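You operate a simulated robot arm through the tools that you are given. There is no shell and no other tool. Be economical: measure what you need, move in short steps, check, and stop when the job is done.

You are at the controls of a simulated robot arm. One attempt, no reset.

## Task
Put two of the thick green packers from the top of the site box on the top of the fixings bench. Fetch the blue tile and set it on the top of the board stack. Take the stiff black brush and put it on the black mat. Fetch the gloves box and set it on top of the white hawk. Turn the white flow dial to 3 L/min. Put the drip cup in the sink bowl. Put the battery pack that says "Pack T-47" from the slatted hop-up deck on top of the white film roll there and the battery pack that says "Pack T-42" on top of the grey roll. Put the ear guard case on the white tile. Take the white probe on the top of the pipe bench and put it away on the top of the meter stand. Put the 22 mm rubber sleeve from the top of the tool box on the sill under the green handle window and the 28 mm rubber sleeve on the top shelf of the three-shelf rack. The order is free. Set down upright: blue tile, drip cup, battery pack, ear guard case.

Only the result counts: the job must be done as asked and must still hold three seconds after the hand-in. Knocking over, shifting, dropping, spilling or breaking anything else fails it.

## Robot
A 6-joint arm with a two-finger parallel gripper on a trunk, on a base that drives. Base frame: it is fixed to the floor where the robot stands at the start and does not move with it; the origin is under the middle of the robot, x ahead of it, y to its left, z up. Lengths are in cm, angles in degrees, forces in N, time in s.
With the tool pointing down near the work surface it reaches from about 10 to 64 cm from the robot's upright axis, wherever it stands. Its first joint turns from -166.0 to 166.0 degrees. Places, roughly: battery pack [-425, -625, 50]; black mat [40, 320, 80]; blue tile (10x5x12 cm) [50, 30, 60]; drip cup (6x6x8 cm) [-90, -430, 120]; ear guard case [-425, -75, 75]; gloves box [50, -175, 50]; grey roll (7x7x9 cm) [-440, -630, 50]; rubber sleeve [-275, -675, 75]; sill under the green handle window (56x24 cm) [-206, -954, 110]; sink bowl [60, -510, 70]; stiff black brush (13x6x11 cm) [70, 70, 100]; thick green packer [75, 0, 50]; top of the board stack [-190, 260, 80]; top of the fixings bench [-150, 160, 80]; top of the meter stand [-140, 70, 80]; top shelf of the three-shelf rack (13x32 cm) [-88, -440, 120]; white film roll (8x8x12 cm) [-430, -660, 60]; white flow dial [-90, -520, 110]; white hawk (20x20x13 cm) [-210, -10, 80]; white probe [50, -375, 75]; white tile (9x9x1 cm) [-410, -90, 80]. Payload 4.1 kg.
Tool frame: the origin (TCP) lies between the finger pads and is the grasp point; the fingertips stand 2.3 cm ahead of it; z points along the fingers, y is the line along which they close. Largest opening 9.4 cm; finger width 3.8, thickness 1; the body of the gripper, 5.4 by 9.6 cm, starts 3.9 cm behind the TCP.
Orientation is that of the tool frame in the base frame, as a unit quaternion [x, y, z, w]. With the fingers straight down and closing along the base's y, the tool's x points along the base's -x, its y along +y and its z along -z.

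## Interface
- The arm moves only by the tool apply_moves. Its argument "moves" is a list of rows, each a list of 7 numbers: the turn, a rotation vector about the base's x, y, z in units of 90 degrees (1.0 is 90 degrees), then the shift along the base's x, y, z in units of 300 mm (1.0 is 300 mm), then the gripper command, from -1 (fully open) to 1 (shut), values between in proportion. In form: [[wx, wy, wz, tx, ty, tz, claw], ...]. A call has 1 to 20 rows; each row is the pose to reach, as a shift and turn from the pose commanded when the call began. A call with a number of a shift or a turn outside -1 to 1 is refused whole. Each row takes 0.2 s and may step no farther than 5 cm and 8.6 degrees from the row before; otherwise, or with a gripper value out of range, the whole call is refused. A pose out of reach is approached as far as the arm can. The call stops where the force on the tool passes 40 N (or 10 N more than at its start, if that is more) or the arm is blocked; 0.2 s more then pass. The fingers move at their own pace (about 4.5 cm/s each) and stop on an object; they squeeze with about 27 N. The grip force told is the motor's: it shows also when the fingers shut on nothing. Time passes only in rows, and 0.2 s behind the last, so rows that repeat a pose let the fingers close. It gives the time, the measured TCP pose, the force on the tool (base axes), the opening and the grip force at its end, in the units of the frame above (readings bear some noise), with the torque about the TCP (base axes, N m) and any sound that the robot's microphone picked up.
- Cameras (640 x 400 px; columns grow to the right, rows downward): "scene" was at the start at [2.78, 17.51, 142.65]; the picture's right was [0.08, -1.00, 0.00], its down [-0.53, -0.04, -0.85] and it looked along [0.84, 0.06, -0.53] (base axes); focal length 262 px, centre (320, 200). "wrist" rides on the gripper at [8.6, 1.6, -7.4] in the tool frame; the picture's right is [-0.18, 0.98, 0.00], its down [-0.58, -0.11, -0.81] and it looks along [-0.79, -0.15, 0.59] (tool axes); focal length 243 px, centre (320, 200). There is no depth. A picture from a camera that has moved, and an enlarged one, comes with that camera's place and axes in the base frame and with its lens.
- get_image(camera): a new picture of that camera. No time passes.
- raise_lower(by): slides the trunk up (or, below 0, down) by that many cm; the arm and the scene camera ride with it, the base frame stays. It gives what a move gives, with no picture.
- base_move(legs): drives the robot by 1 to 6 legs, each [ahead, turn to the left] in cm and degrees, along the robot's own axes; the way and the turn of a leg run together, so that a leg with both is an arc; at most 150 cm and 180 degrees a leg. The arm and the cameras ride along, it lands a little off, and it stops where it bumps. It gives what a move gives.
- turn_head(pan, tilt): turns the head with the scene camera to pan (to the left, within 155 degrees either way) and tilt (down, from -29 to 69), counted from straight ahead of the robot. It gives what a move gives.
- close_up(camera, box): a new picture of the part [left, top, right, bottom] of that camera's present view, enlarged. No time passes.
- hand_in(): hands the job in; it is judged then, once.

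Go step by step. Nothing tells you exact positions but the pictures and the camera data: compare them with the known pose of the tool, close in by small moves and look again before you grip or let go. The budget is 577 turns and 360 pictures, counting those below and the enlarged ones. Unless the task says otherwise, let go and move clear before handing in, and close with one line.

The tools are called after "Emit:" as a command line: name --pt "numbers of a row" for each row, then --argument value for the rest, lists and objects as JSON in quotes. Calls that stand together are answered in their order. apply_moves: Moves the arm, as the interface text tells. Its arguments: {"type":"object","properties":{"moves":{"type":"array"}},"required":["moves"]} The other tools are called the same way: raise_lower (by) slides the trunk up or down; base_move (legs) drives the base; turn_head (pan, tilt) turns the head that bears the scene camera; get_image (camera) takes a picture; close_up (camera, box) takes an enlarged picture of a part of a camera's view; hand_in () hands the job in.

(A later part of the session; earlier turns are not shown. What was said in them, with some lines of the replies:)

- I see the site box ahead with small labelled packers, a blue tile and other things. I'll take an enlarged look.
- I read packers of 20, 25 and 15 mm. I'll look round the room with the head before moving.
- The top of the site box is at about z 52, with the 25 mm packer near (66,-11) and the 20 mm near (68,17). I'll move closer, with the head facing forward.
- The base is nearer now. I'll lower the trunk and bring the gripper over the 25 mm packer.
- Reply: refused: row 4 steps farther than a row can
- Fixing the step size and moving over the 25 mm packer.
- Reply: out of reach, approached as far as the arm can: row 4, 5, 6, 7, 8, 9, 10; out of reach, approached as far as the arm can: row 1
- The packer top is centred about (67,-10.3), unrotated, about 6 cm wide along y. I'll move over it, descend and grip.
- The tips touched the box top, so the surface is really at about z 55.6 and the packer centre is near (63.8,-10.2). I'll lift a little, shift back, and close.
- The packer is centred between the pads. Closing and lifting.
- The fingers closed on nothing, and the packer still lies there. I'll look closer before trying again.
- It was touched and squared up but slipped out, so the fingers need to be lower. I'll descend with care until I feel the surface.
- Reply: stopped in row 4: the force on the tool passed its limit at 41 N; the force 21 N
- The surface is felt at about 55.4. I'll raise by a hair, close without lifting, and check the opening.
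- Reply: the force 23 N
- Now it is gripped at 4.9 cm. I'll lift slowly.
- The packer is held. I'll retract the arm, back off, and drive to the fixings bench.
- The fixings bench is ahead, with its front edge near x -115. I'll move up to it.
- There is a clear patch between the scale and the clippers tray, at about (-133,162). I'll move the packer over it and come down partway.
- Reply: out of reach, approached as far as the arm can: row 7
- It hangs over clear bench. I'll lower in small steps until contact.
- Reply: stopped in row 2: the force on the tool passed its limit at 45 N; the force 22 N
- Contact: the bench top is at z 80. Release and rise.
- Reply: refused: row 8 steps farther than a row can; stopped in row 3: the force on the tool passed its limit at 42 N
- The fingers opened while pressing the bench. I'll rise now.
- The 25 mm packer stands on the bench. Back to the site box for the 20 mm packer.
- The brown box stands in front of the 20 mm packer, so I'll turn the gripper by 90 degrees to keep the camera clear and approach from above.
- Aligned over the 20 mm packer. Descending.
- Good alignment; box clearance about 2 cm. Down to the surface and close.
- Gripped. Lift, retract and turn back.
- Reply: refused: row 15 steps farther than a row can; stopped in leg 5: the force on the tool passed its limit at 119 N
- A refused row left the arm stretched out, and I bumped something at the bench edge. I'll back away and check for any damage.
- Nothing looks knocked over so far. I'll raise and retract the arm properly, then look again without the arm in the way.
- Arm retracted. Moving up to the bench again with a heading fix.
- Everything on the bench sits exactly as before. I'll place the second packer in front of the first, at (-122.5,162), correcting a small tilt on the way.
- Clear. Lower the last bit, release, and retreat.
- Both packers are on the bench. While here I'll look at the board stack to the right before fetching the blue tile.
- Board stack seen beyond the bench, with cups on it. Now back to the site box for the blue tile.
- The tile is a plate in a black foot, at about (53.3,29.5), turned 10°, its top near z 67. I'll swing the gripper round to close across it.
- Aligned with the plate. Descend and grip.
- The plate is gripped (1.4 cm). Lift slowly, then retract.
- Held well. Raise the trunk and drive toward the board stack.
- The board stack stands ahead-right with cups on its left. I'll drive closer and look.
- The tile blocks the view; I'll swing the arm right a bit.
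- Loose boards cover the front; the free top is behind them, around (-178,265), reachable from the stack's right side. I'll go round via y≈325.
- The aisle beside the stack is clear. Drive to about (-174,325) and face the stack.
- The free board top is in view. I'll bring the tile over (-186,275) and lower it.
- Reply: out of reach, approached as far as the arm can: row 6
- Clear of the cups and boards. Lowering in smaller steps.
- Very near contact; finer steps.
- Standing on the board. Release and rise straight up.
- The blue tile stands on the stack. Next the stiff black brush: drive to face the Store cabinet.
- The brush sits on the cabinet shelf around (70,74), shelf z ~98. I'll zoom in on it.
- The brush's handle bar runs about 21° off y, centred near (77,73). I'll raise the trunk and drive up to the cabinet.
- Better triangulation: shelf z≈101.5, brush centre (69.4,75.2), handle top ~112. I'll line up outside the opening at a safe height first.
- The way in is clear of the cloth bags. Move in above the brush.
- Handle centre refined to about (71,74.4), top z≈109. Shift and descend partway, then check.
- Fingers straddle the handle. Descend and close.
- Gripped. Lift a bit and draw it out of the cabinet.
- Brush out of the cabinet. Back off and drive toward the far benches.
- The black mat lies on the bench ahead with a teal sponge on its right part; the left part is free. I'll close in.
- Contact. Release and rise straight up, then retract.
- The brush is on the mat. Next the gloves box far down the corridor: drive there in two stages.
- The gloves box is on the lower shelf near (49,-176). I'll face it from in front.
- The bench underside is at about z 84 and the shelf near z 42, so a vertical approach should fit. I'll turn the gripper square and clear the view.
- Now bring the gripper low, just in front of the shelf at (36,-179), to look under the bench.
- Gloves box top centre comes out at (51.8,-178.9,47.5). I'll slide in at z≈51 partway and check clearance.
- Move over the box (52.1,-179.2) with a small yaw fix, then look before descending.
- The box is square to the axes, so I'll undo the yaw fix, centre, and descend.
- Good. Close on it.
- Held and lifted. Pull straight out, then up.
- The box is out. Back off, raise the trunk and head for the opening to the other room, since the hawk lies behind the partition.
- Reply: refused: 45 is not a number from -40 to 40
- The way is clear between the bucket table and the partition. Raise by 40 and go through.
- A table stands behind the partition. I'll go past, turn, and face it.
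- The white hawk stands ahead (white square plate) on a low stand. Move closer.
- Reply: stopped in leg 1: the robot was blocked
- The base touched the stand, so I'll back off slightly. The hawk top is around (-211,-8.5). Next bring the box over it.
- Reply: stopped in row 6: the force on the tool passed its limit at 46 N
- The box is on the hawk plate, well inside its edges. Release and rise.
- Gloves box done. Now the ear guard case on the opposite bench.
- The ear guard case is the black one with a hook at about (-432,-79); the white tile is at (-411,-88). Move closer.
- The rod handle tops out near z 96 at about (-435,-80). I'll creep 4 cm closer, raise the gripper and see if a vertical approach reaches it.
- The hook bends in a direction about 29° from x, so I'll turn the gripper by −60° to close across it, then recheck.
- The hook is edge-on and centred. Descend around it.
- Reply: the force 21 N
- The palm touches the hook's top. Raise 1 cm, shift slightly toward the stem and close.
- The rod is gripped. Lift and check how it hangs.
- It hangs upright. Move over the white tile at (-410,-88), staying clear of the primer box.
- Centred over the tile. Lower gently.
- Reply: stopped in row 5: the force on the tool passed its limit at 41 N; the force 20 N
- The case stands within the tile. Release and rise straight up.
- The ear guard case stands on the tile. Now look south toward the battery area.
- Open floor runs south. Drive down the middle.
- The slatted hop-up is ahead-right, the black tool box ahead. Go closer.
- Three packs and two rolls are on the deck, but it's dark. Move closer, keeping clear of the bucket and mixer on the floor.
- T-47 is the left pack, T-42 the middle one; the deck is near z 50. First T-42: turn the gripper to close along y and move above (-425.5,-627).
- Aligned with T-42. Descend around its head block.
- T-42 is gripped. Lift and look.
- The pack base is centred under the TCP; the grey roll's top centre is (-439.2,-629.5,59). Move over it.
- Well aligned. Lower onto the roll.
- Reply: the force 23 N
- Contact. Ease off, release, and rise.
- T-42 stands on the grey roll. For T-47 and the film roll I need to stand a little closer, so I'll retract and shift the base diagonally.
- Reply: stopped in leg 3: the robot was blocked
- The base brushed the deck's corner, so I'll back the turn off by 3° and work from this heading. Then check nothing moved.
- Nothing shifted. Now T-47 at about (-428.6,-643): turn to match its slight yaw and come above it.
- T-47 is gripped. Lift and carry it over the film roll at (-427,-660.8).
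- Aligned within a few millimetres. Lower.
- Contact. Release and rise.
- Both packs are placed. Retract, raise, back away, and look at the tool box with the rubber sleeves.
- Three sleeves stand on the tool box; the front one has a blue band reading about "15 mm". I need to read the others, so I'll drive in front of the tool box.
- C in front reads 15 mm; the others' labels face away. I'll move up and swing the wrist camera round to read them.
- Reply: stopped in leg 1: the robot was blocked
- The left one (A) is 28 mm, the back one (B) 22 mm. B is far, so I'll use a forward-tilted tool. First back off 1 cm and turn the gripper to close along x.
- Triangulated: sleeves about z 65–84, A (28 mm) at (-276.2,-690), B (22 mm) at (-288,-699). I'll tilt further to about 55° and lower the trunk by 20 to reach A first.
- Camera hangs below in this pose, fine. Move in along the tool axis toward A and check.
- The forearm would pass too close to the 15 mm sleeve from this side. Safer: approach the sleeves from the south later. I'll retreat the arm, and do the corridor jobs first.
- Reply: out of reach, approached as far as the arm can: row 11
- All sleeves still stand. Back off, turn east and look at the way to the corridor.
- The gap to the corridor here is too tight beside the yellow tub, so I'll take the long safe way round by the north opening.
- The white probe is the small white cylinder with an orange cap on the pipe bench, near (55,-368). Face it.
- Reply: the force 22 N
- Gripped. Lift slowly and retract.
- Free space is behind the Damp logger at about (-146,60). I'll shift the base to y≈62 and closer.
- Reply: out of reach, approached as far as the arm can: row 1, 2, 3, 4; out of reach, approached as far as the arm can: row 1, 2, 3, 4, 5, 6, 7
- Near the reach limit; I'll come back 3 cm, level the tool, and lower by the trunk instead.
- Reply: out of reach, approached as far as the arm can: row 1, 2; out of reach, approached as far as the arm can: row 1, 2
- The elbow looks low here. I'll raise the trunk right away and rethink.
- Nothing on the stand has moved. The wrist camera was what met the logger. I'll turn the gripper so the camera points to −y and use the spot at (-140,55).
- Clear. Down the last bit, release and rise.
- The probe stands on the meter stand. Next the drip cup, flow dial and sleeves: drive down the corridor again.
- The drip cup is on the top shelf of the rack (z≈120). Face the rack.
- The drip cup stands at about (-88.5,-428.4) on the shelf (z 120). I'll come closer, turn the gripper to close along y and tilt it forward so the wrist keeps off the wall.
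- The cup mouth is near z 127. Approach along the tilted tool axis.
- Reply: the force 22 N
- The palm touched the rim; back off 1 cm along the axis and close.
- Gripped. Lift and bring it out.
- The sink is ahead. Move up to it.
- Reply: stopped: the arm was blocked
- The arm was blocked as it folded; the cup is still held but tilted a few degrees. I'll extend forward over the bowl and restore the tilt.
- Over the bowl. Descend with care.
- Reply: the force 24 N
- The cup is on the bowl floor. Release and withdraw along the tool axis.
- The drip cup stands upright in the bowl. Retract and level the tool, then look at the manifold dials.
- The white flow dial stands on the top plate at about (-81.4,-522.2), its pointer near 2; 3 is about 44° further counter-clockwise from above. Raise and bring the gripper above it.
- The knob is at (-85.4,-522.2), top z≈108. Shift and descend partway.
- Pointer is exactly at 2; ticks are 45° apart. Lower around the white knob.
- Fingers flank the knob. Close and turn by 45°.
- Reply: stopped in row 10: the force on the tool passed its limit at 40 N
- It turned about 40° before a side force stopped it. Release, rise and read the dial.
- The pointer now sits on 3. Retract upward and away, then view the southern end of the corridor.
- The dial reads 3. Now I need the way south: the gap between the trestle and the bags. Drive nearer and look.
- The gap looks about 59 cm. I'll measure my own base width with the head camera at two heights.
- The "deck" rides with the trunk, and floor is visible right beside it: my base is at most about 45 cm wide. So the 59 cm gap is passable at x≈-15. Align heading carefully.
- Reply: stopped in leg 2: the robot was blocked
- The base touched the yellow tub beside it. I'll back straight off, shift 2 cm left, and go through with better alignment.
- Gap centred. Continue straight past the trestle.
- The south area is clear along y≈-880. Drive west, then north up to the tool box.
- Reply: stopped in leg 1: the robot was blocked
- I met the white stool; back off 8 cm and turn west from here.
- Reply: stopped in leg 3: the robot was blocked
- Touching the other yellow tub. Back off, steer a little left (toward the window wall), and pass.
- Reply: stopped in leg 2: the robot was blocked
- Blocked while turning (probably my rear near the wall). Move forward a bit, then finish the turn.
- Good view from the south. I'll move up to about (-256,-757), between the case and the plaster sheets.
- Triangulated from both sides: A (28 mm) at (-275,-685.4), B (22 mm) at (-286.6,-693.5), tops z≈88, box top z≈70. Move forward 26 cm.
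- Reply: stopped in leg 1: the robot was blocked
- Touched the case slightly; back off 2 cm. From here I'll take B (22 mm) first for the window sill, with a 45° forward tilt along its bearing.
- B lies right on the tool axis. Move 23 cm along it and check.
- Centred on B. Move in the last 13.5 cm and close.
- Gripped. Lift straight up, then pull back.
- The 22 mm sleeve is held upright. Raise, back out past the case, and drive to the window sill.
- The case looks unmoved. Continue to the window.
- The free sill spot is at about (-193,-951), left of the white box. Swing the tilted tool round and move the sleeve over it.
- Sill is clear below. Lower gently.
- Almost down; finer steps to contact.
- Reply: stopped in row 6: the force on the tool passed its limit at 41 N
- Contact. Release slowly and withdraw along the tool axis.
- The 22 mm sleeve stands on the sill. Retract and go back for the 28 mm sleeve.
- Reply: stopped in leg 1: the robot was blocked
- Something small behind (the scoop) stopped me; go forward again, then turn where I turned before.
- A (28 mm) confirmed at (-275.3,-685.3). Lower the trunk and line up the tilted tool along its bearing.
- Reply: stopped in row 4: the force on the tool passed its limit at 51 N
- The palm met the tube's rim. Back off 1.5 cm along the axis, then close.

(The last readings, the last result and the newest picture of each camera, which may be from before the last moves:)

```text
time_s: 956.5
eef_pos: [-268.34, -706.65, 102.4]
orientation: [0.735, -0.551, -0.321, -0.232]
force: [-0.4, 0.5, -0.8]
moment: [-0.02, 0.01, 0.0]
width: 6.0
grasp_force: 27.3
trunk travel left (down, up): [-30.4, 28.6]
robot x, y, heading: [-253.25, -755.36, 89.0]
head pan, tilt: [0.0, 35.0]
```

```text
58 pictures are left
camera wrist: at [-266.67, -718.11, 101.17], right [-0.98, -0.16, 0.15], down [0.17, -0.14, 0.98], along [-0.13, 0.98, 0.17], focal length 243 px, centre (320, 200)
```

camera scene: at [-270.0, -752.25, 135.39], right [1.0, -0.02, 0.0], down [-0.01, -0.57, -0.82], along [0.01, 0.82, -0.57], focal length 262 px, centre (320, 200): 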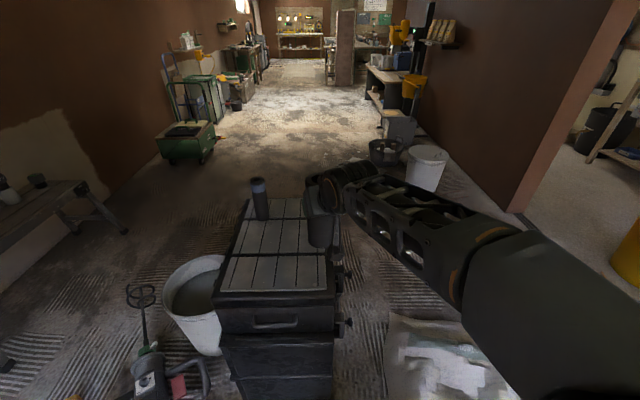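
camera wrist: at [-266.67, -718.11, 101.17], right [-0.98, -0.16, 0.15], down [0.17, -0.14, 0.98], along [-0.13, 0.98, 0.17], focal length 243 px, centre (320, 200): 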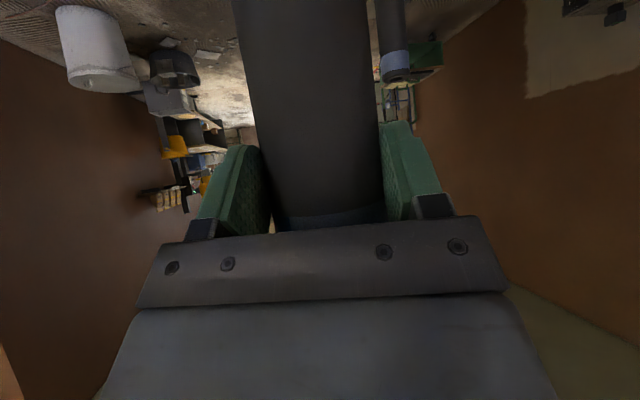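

The 28 mm sleeve is held. Raise and start back to the corridor rack by the same way.

Emit:
raise_lower --by 28

Emit:
base_move --legs '[[-103, 0], [0, -116], [58, 0], [0, 27]]'

```text
time_s: 959.3
eef_pos: [-268.32, -706.55, 130.27]
orientation: [0.735, -0.551, -0.32, -0.231]
force: [0.5, -0.1, -1.0]
moment: [0.02, 0.0, -0.01]
width: 5.98
grasp_force: 27.5
trunk travel left (down, up): [-58.4, 0.6]
robot x, y, heading: [-253.48, -755.25, 89.3]
head pan, tilt: [0.0, 35.0]
```

```text
time_s: 973.6
eef_pos: [-155.96, -866.74, 130.4]
orientation: [-0.146, 0.907, 0.069, 0.388]
force: [0.6, 1.1, 0.7]
moment: [0.01, 0.0, -0.01]
width: 5.91
grasp_force: 27.1
trunk travel left (down, up): [-58.4, 0.6]
robot x, y, heading: [-203.53, -883.46, 1.3]
head pan, tilt: [0.0, 35.0]
```

Emit:
base_move --legs '[[0, -1.5], [107, 0]]'

Emit:
get_image --camera "scene"

```text
time_s: 979.5
eef_pos: [-48.26, -869.89, 130.43]
orientation: [-0.13, 0.91, 0.062, 0.39]
force: [0.7, -0.3, -0.7]
moment: [-0.01, 0.02, 0.04]
width: 5.91
grasp_force: 26.7
trunk travel left (down, up): [-58.4, 0.6]
robot x, y, heading: [-96.93, -885.0, -1.1]
head pan, tilt: [0.0, 35.0]
```

```text
57 pictures are left
camera scene: at [-93.85, -868.53, 163.39], right [-0.02, -1.0, 0.0], down [-0.57, 0.01, -0.82], along [0.82, -0.01, -0.57], focal length 262 px, centre (320, 200)
```

scene: 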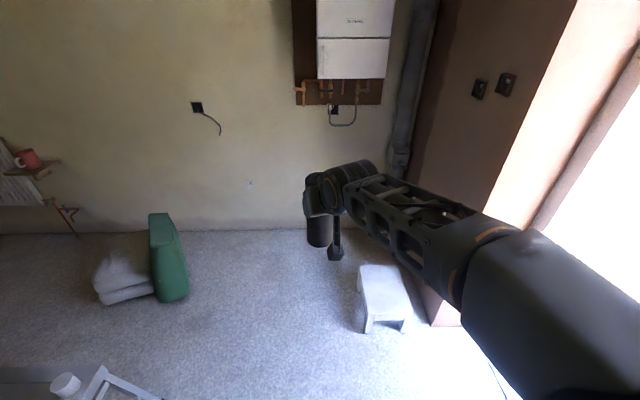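

Emit:
base_move --legs '[[0, 27], [91, 0], [0, 64]]'

Emit:
turn_head --pan 0 --tilt 60

Emit:
get_image --camera "scene"

```text
time_s: 988.4
eef_pos: [-32.05, -797.9, 130.31]
orientation: [0.739, -0.545, -0.322, -0.229]
force: [0.4, -0.8, 0.4]
moment: [0.0, 0.0, -0.01]
width: 5.89
grasp_force: 28.1
trunk travel left (down, up): [-58.4, 0.6]
robot x, y, heading: [-16.06, -845.83, 90.0]
head pan, tilt: [0.0, 35.0]
```

```text
time_s: 989.3
eef_pos: [-32.11, -798.01, 130.3]
orientation: [0.739, -0.545, -0.322, -0.229]
force: [-0.5, 0.3, -0.2]
moment: [0.0, 0.02, -0.01]
width: 5.92
grasp_force: 27.7
trunk travel left (down, up): [-58.4, 0.6]
robot x, y, heading: [-16.24, -846.31, 89.9]
head pan, tilt: [0.0, 60.0]
```

```text
56 pictures are left
camera scene: at [-33.01, -845.72, 159.96], right [1.0, 0.0, 0.0], down [0.0, -0.87, -0.5], along [0.0, 0.5, -0.87], focal length 262 px, centre (320, 200)
```

scene: 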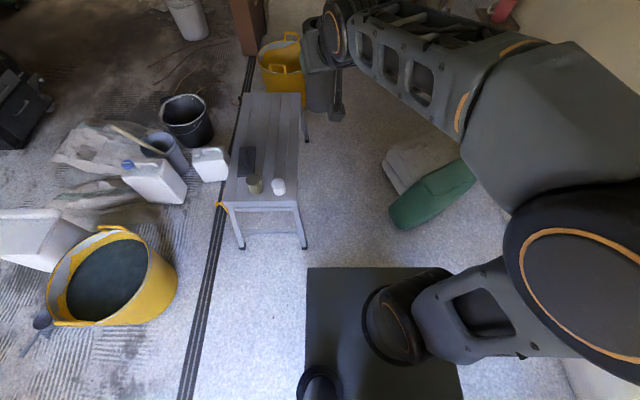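

Emit:
base_move --legs '[[0, -3], [40, 0], [0, 3.2]]'

```text
time_s: 992.6
eef_pos: [-31.39, -758.02, 130.46]
orientation: [0.745, -0.538, -0.324, -0.225]
force: [-1.2, -0.6, 0.2]
moment: [0.0, -0.01, -0.01]
width: 5.88
grasp_force: 26.9
trunk travel left (down, up): [-58.4, 0.6]
robot x, y, heading: [-14.53, -806.25, 91.3]
head pan, tilt: [0.0, 60.0]
```

Emit:
base_move --legs '[[30, -1.8]]'

Emit:
base_move --legs '[[40, 0]]'

```text
time_s: 994.7
eef_pos: [-29.31, -727.06, 130.39]
orientation: [0.734, -0.553, -0.319, -0.231]
force: [-0.2, -0.1, -0.4]
moment: [-0.01, 0.01, 0.02]
width: 5.89
grasp_force: 26.9
trunk travel left (down, up): [-58.4, 0.6]
robot x, y, heading: [-14.15, -775.94, 89.0]
head pan, tilt: [0.0, 60.0]
```

```text
time_s: 997.2
eef_pos: [-28.22, -687.08, 130.38]
orientation: [0.733, -0.554, -0.319, -0.232]
force: [0.2, -0.5, -0.9]
moment: [-0.02, 0.01, -0.01]
width: 5.92
grasp_force: 27.0
trunk travel left (down, up): [-58.4, 0.6]
robot x, y, heading: [-13.47, -735.52, 88.5]
head pan, tilt: [0.0, 60.0]
```

Emit:
base_move --legs '[[45, 0]]'

Emit:
get_image --camera "scene"

```text
time_s: 998.9
eef_pos: [-25.0, -671.0, 130.5]
orientation: [0.716, -0.575, -0.313, -0.242]
force: [-0.6, -0.6, -0.3]
moment: [-0.02, -0.04, 0.01]
width: 5.91
grasp_force: 27.4
trunk travel left (down, up): [-58.4, 0.6]
robot x, y, heading: [-13.44, -720.45, 74.9]
head pan, tilt: [0.0, 60.0]
stopped in leg 1: the robot was blocked; the commanded pose is now the measured one
```

```text
55 pictures are left
camera scene: at [-29.68, -715.48, 159.95], right [0.96, -0.26, 0.0], down [-0.23, -0.83, -0.5], along [0.13, 0.48, -0.87], focal length 262 px, centre (320, 200)
```

scene: 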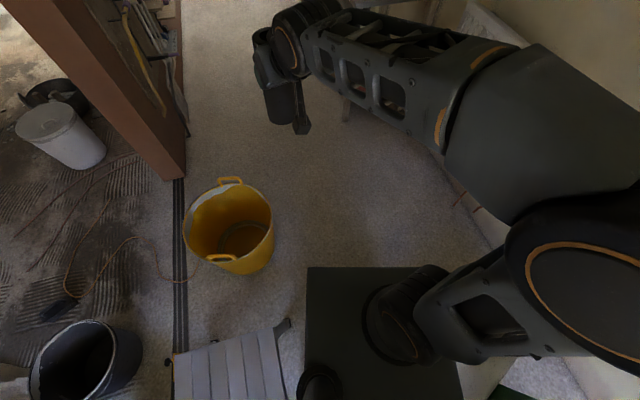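

A bag was touched at my right front and turned me. Turn back left and look.

Emit:
base_move --legs '[[0, 15.5]]'

Emit:
turn_head --pan -25 --tilt 66

Emit:
get_image --camera "scene"

```text
time_s: 1000.2
eef_pos: [-38.19, -676.2, 130.43]
orientation: [0.79, -0.47, -0.343, -0.196]
force: [1.1, -0.3, -0.4]
moment: [-0.02, 0.06, 0.02]
width: 5.91
grasp_force: 27.2
trunk travel left (down, up): [-58.4, 0.6]
robot x, y, heading: [-14.79, -720.47, 85.4]
head pan, tilt: [0.0, 60.0]
```

```text
time_s: 1001.1
eef_pos: [-38.18, -676.29, 130.4]
orientation: [0.789, -0.47, -0.343, -0.196]
force: [0.4, -0.4, 0.1]
moment: [0.0, -0.03, 0.01]
width: 5.92
grasp_force: 27.3
trunk travel left (down, up): [-58.4, 0.6]
robot x, y, heading: [-13.8, -720.51, 85.2]
head pan, tilt: [-25.0, 66.0]
```

```text
54 pictures are left
camera scene: at [-28.79, -720.22, 159.3], right [0.87, -0.5, 0.0], down [-0.45, -0.79, -0.41], along [0.2, 0.35, -0.91], focal length 262 px, centre (320, 200)
```

scene: 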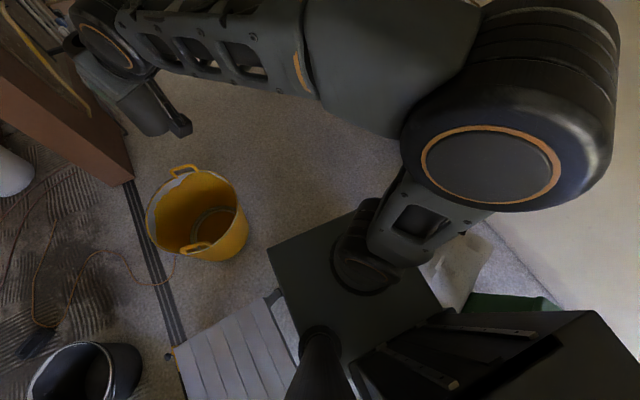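

Emit:
base_move --legs '[[0, 4.5], [20, 0]]'

```text
time_s: 1003.2
eef_pos: [-41.0, -657.84, 130.29]
orientation: [0.806, -0.442, -0.35, -0.183]
force: [-0.3, 0.6, -1.0]
moment: [-0.03, -0.02, 0.01]
width: 5.91
grasp_force: 27.0
trunk travel left (down, up): [-58.4, 0.6]
robot x, y, heading: [-14.43, -700.37, 89.1]
head pan, tilt: [-25.0, 66.0]
```

Emit:
base_move --legs '[[0, -9], [26, 0], [0, 9]]'

```text
time_s: 1006.4
eef_pos: [-37.1, -632.71, 130.43]
orientation: [0.807, -0.439, -0.35, -0.182]
force: [-0.2, -0.5, -0.1]
moment: [-0.02, 0.02, -0.03]
width: 5.92
grasp_force: 27.1
trunk travel left (down, up): [-58.4, 0.6]
robot x, y, heading: [-10.01, -675.25, 89.5]
head pan, tilt: [-25.0, 66.0]
```

Emit:
base_move --legs '[[110, 0]]'

Emit:
turn_head --pan 150 --tilt 35

Emit:
get_image --camera "scene"

```text
time_s: 1012.1
eef_pos: [-35.07, -519.85, 130.35]
orientation: [0.804, -0.445, -0.349, -0.185]
force: [-0.2, 0.0, -0.2]
moment: [0.0, -0.01, 0.04]
width: 5.93
grasp_force: 27.0
trunk travel left (down, up): [-58.4, 0.6]
robot x, y, heading: [-8.8, -562.38, 88.9]
head pan, tilt: [-25.0, 66.0]
```

```text
time_s: 1014.7
eef_pos: [-35.09, -519.74, 130.44]
orientation: [0.804, -0.445, -0.349, -0.185]
force: [0.4, 0.2, -1.4]
moment: [0.0, 0.0, 0.02]
width: 5.87
grasp_force: 27.2
trunk travel left (down, up): [-58.4, 0.6]
robot x, y, heading: [-8.77, -562.54, 88.9]
head pan, tilt: [150.0, 35.0]
```

```text
53 pictures are left
camera scene: at [-30.31, -575.99, 163.39], right [-0.86, 0.52, 0.0], down [0.3, 0.49, -0.82], along [-0.42, -0.7, -0.57], focal length 262 px, centre (320, 200)
```

scene: 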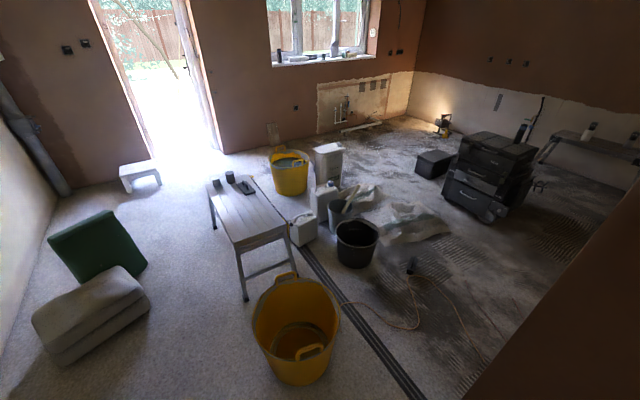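

Everything looks in place. Drive up to the rack, stopping short.

Emit:
turn_head --pan 0 --tilt 35

Emit:
base_move --legs '[[128, 0], [0, 91]]'

Emit:
apply_moves --pt "0 0 0 0 0.03 0.1 1" --pt "0 0 0 0 0.06 0.2 1" --pt "0 0 0 0 0.1 0.28 1"

Emit:
get_image --camera "scene"

```text
time_s: 1017.1
eef_pos: [-35.02, -519.95, 130.38]
orientation: [0.804, -0.446, -0.348, -0.185]
force: [-1.3, -0.3, -0.4]
moment: [0.03, -0.01, 0.0]
width: 5.89
grasp_force: 27.0
trunk travel left (down, up): [-58.4, 0.6]
robot x, y, heading: [-8.94, -562.14, 88.9]
head pan, tilt: [0.0, 35.0]
```

```text
time_s: 1027.5
eef_pos: [-48.89, -460.72, 130.5]
orientation: [0.876, 0.277, -0.374, 0.125]
force: [-0.9, -0.1, -0.1]
moment: [0.0, 0.01, -0.01]
width: 5.88
grasp_force: 27.3
trunk travel left (down, up): [-58.4, 0.6]
robot x, y, heading: [-7.47, -431.89, -178.1]
head pan, tilt: [0.0, 35.0]
```

```text
time_s: 1028.3
eef_pos: [-48.96, -457.55, 138.9]
orientation: [0.875, 0.278, -0.375, 0.127]
force: [-0.7, 0.3, -0.8]
moment: [-0.01, 0.02, 0.0]
width: 5.91
grasp_force: 27.4
trunk travel left (down, up): [-58.4, 0.6]
robot x, y, heading: [-7.56, -432.55, -178.0]
head pan, tilt: [0.0, 35.0]
```

```text
52 pictures are left
camera scene: at [-9.9, -448.94, 163.39], right [-0.04, 1.0, 0.0], down [0.57, 0.02, -0.82], along [-0.82, -0.03, -0.57], focal length 262 px, centre (320, 200)
```

scene: 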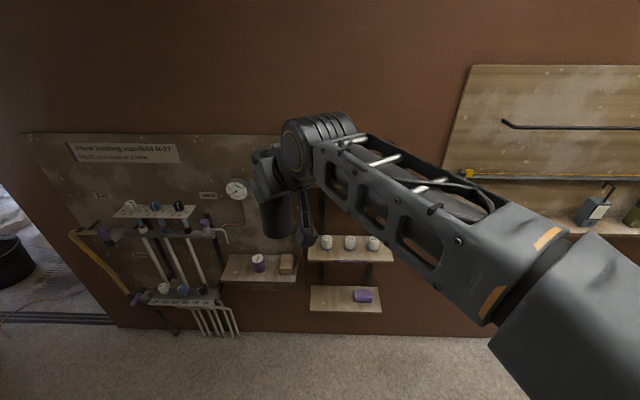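

Emit:
apply_moves --pt "0 0 -0.06 -0.01 0.11 0 1" --pt "0 0 -0.12 -0.02 0.22 0 1" --pt "0 0 -0.18 -0.03 0.33 0 1" --pt "0 0 -0.24 -0.04 0.44 0 1" --pt "0 0 -0.3 -0.05 0.55 0 1" --pt "0 0 -0.36 -0.06 0.66 0 1" --pt "0 0 -0.4 -0.07 0.77 0 1" --pt "0 0 -0.4 -0.08 0.85 0 1"

Emit:
base_move --legs '[[22, -2]]'

Emit:
get_image --camera "scene"

Emit:
get_image --camera "wrist"

```text
time_s: 1030.2
eef_pos: [-51.4, -432.14, 138.75]
orientation: [0.919, -0.007, -0.394, 0.005]
force: [0.7, 1.5, -0.1]
moment: [0.01, -0.02, 0.01]
width: 5.89
grasp_force: 27.5
trunk travel left (down, up): [-58.4, 0.6]
robot x, y, heading: [-7.35, -432.08, -178.2]
head pan, tilt: [0.0, 35.0]
```

```text
time_s: 1031.8
eef_pos: [-73.24, -431.02, 138.7]
orientation: [0.918, -0.024, -0.395, -0.003]
force: [-0.3, 0.4, 0.2]
moment: [-0.01, -0.03, 0.01]
width: 5.9
grasp_force: 27.2
trunk travel left (down, up): [-58.4, 0.6]
robot x, y, heading: [-29.32, -432.53, 179.8]
head pan, tilt: [0.0, 35.0]
```

```text
51 pictures are left
camera scene: at [-32.39, -449.24, 163.39], right [0.0, 1.0, 0.0], down [0.57, 0.0, -0.82], along [-0.82, 0.0, -0.57], focal length 262 px, centre (320, 200)
```

scene: 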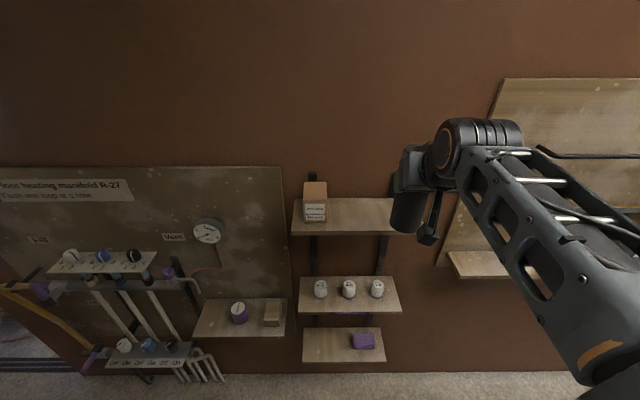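

```text
50 pictures are left
camera wrist: at [-61.93, -433.18, 137.44], right [-0.17, -0.97, 0.15], down [0.19, 0.11, 0.98], along [-0.97, 0.2, 0.17], focal length 243 px, centre (320, 200)
```

wrist: 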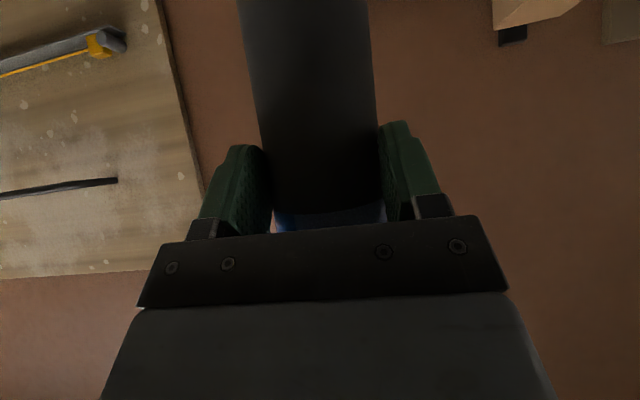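

The tilt is unchanged. Move the sleeve over the free part of the shelf at (-88.5,-436).

Emit:
apply_moves --pt "0 0 0 -0.12 -0.05 0 1" --pt "0 0 0 -0.24 -0.1 0 1" --pt "0 0 0 -0.36 -0.15 0 1" --pt "0 0 0 -0.45 -0.167 0 1" --pt "0 0 0 -0.51 -0.167 0 1"

Emit:
get_image --camera "scene"

Emit:
get_image --camera "wrist"

```text
time_s: 1033.0
eef_pos: [-88.48, -435.89, 138.59]
orientation: [0.918, -0.023, -0.395, -0.003]
force: [0.3, -0.8, 0.4]
moment: [0.0, 0.02, -0.01]
width: 5.87
grasp_force: 27.0
trunk travel left (down, up): [-58.4, 0.6]
robot x, y, heading: [-28.88, -432.56, 179.9]
head pan, tilt: [0.0, 35.0]
```

```text
49 pictures are left
camera scene: at [-32.33, -449.24, 163.39], right [0.0, 1.0, 0.0], down [0.57, 0.0, -0.82], along [-0.82, 0.0, -0.57], focal length 262 px, centre (320, 200)
```

scene: 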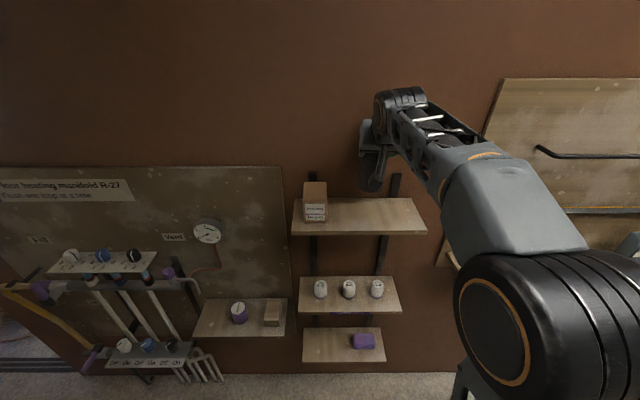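

```text
48 pictures are left
camera wrist: at [-77.16, -438.0, 137.42], right [-0.17, -0.97, 0.15], down [0.19, 0.11, 0.98], along [-0.97, 0.2, 0.17], focal length 243 px, centre (320, 200)
```

wrist: 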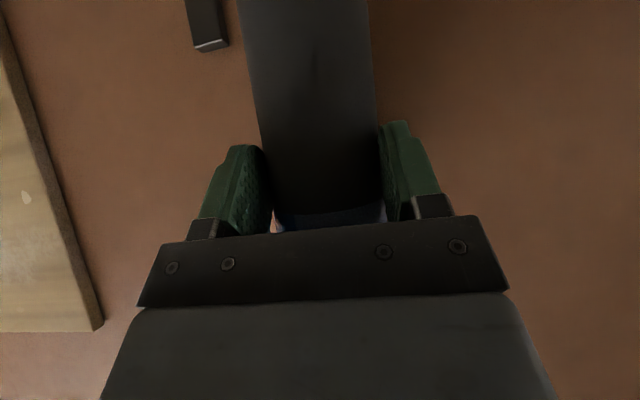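

Emit:
apply_moves --pt "0 0 0 -0.03 0 -0.06 1" --pt "0 0 0 -0.04 0 -0.12 1" --pt "0 0 0 -0.04 0 -0.16 1" --pt "0 0 0 -0.04 0 -0.18 1" --pt "0 0 0 -0.04 0 -0.195 1" --pt "0 0 0 -0.04 0 -0.21 1" --pt "0 0 0 -0.04 0 -0.22 1"

Emit:
close_up --camera "scene" --box '[280, 90, 450, 250]'

```text
time_s: 1034.6
eef_pos: [-89.55, -436.05, 131.92]
orientation: [0.919, -0.023, -0.394, -0.003]
force: [-0.8, 0.0, -0.7]
moment: [-0.02, -0.01, 0.01]
width: 5.9
grasp_force: 26.5
trunk travel left (down, up): [-58.4, 0.6]
robot x, y, heading: [-29.54, -432.52, 180.1]
head pan, tilt: [0.0, 35.0]
```

```text
2.50 times, centred on (365, 170) of scene
camera zoom: at [-32.3, -449.25, 163.39], right [0.0, 1.0, 0.0], down [0.57, 0.0, -0.82], along [-0.82, 0.0, -0.57], focal length 655 px, centre (208, 275)
```

zoom: 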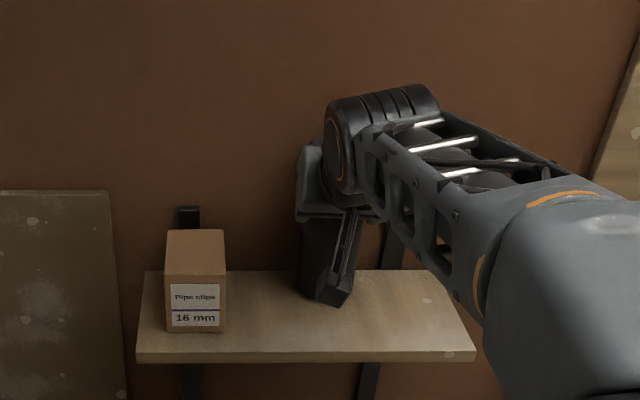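

Emit:
apply_moves --pt "0 0 0 0 0 -0.01 1" --pt "0 0 0 0 0 -0.02 1" --pt "0 0 0 0 0 -0.03 1" --pt "0 0 0 0 0 -0.04 1" --pt "0 0 0 0 0 -0.05 1" --pt "0 0 0 0 0 -0.06 1" --pt "0 0 0 0 0 -0.07 1"

Emit:
get_image --camera "wrist"

```text
time_s: 1035.8
eef_pos: [-89.75, -436.11, 131.67]
orientation: [0.914, -0.022, -0.406, 0.0]
force: [-3.1, 0.4, 9.1]
moment: [0.25, 0.69, 0.05]
width: 5.91
grasp_force: 26.7
trunk travel left (down, up): [-58.4, 0.6]
robot x, y, heading: [-29.37, -432.36, 180.0]
head pan, tilt: [0.0, 35.0]
stopped in row 5: the force on the tool passed its limit at 41 N (the readings are from after the stop); the commanded pose is now the measured one
```

```text
46 pictures are left
camera wrist: at [-78.52, -438.24, 130.2], right [-0.17, -0.97, 0.15], down [0.21, 0.12, 0.97], along [-0.96, 0.19, 0.19], focal length 243 px, centre (320, 200)
```

wrist: 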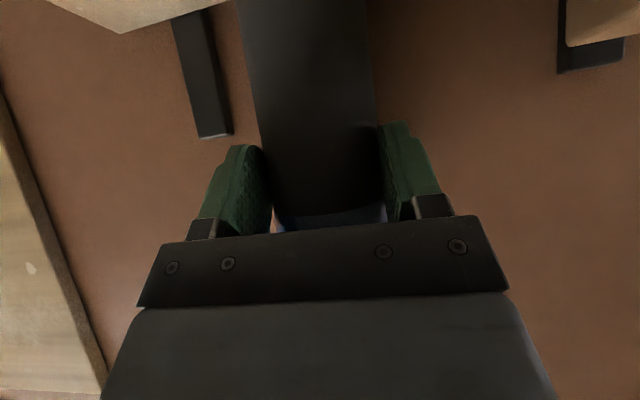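

Contact with the shelf. Ease, release slowly and withdraw along the axis.

Emit:
apply_moves --pt "0 -0.008 0 0 0 0.004 1" --pt "0 -0.016 0 0 0 0.004 0.4" --pt "0 -0.016 0 0 0 0.004 -0.1" --pt "0 -0.016 0 0 0 0.004 -0.6" --pt "0 -0.016 0 0 0 0.004 -0.95" --pt "0 -0.016 0 0.05 0 0.05 -0.95" --pt "0 -0.016 0 0.13 0 0.12 -0.95" --pt "0 -0.016 0 0.24 0 0.2 -0.95" --pt "0 -0.016 0 0.36 0 0.26 -0.95" --pt "0 -0.016 0 0.48 0 0.3 -0.95" --pt "0 -0.016 0 0.6 0 0.3 -0.95"

Emit:
get_image --camera "scene"

Emit:
get_image --camera "wrist"

```text
time_s: 1038.2
eef_pos: [-71.4, -436.02, 140.38]
orientation: [0.92, -0.022, -0.391, -0.002]
force: [-0.8, 0.6, -0.5]
moment: [-0.01, 0.01, 0.03]
width: 9.17
grasp_force: 0.1
trunk travel left (down, up): [-58.4, 0.6]
robot x, y, heading: [-29.36, -432.44, 180.0]
head pan, tilt: [0.0, 35.0]
```

```text
45 pictures are left
camera scene: at [-32.18, -449.24, 163.39], right [0.0, 1.0, 0.0], down [0.57, 0.0, -0.82], along [-0.82, 0.0, -0.57], focal length 262 px, centre (320, 200)
```

scene: 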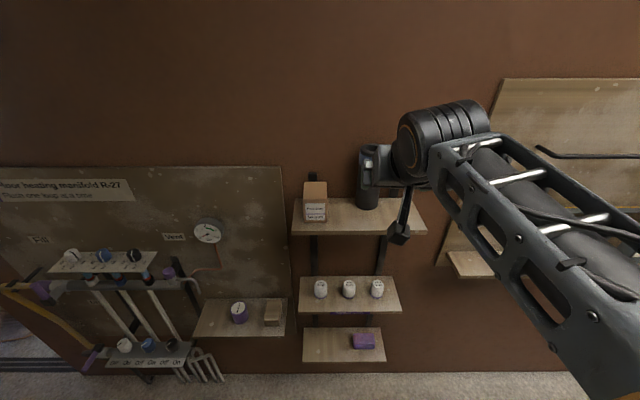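

```text
44 pictures are left
camera wrist: at [-59.97, -438.24, 139.41], right [-0.17, -0.97, 0.15], down [0.18, 0.12, 0.98], along [-0.97, 0.19, 0.16], focal length 243 px, centre (320, 200)
```

wrist: 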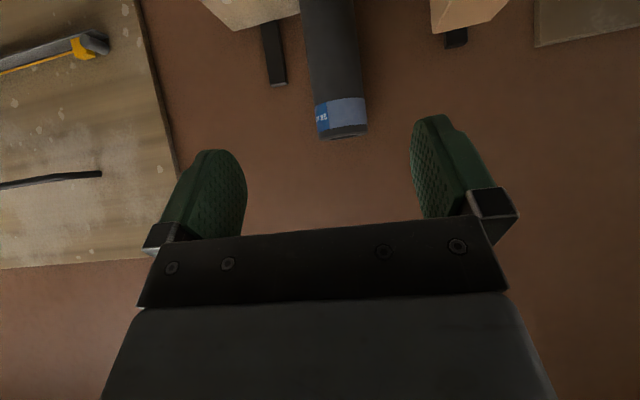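

The 28 mm sleeve stands on the top shelf. Retract and double-check the dial before handing in.

Emit:
apply_moves --pt "0 0 0 0.1 0 0 -0.95" --pt "0 0 0 0.15 0.03 0 -0.95"

Emit:
close_up --camera "scene" --box '[40, 235, 180, 295]'

Emit:
close_up --camera "scene" --box '[280, 130, 440, 250]'

```text
time_s: 1038.8
eef_pos: [-67.16, -435.17, 140.48]
orientation: [0.92, -0.023, -0.391, -0.001]
force: [0.1, 0.4, 0.1]
moment: [-0.02, 0.04, -0.01]
width: 9.19
grasp_force: 0.0
trunk travel left (down, up): [-58.4, 0.6]
robot x, y, heading: [-29.23, -432.94, 180.0]
head pan, tilt: [0.0, 35.0]
```

```text
4.57 times, centred on (110, 265) of scene
camera zoom: at [-32.23, -449.24, 163.39], right [0.0, 1.0, 0.0], down [0.57, 0.0, -0.82], along [-0.82, 0.0, -0.57], focal length 1198 px, centre (1280, -97)
```

zoom: 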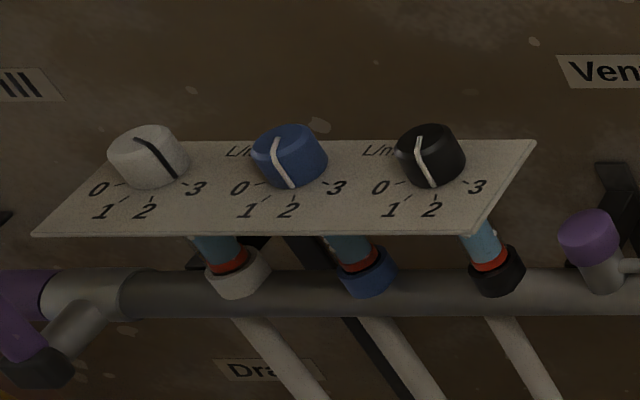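

```text
3.33 times, centred on (360, 190) of scene
camera zoom: at [-32.23, -449.24, 163.39], right [0.0, 1.0, 0.0], down [0.57, 0.0, -0.82], along [-0.82, 0.0, -0.57], focal length 874 px, centre (187, 233)
```

zoom: 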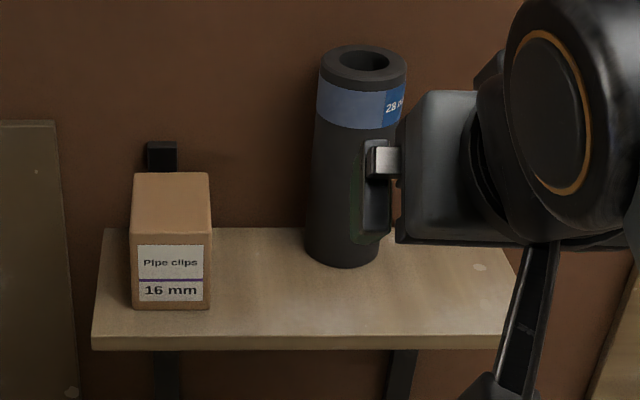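

All jobs check out. One small backing move to be fully clear, then hand in.

Emit:
base_move --legs '[[-12, 0]]'

Emit:
hand_in

```text
time_s: 1040.0
eef_pos: [-55.27, -435.08, 140.65]
orientation: [0.92, -0.024, -0.392, -0.002]
force: [0.5, -0.7, -0.3]
moment: [-0.01, 0.03, 0.0]
width: 9.17
grasp_force: 0.2
trunk travel left (down, up): [-58.4, 0.6]
robot x, y, heading: [-17.22, -432.54, 179.9]
head pan, tilt: [0.0, 35.0]
```

```text
The job is handed in.
```

All the items are placed, the white flow dial is at 3 L/min, and the job is handed in. While driving, the base bumped several objects (a yellow tub, a bag, a scoop, the white stool, the tool box and others) and the arm bumped the fixings bench. I saw nothing knocked over, but I did not check every one of those for a small shift.
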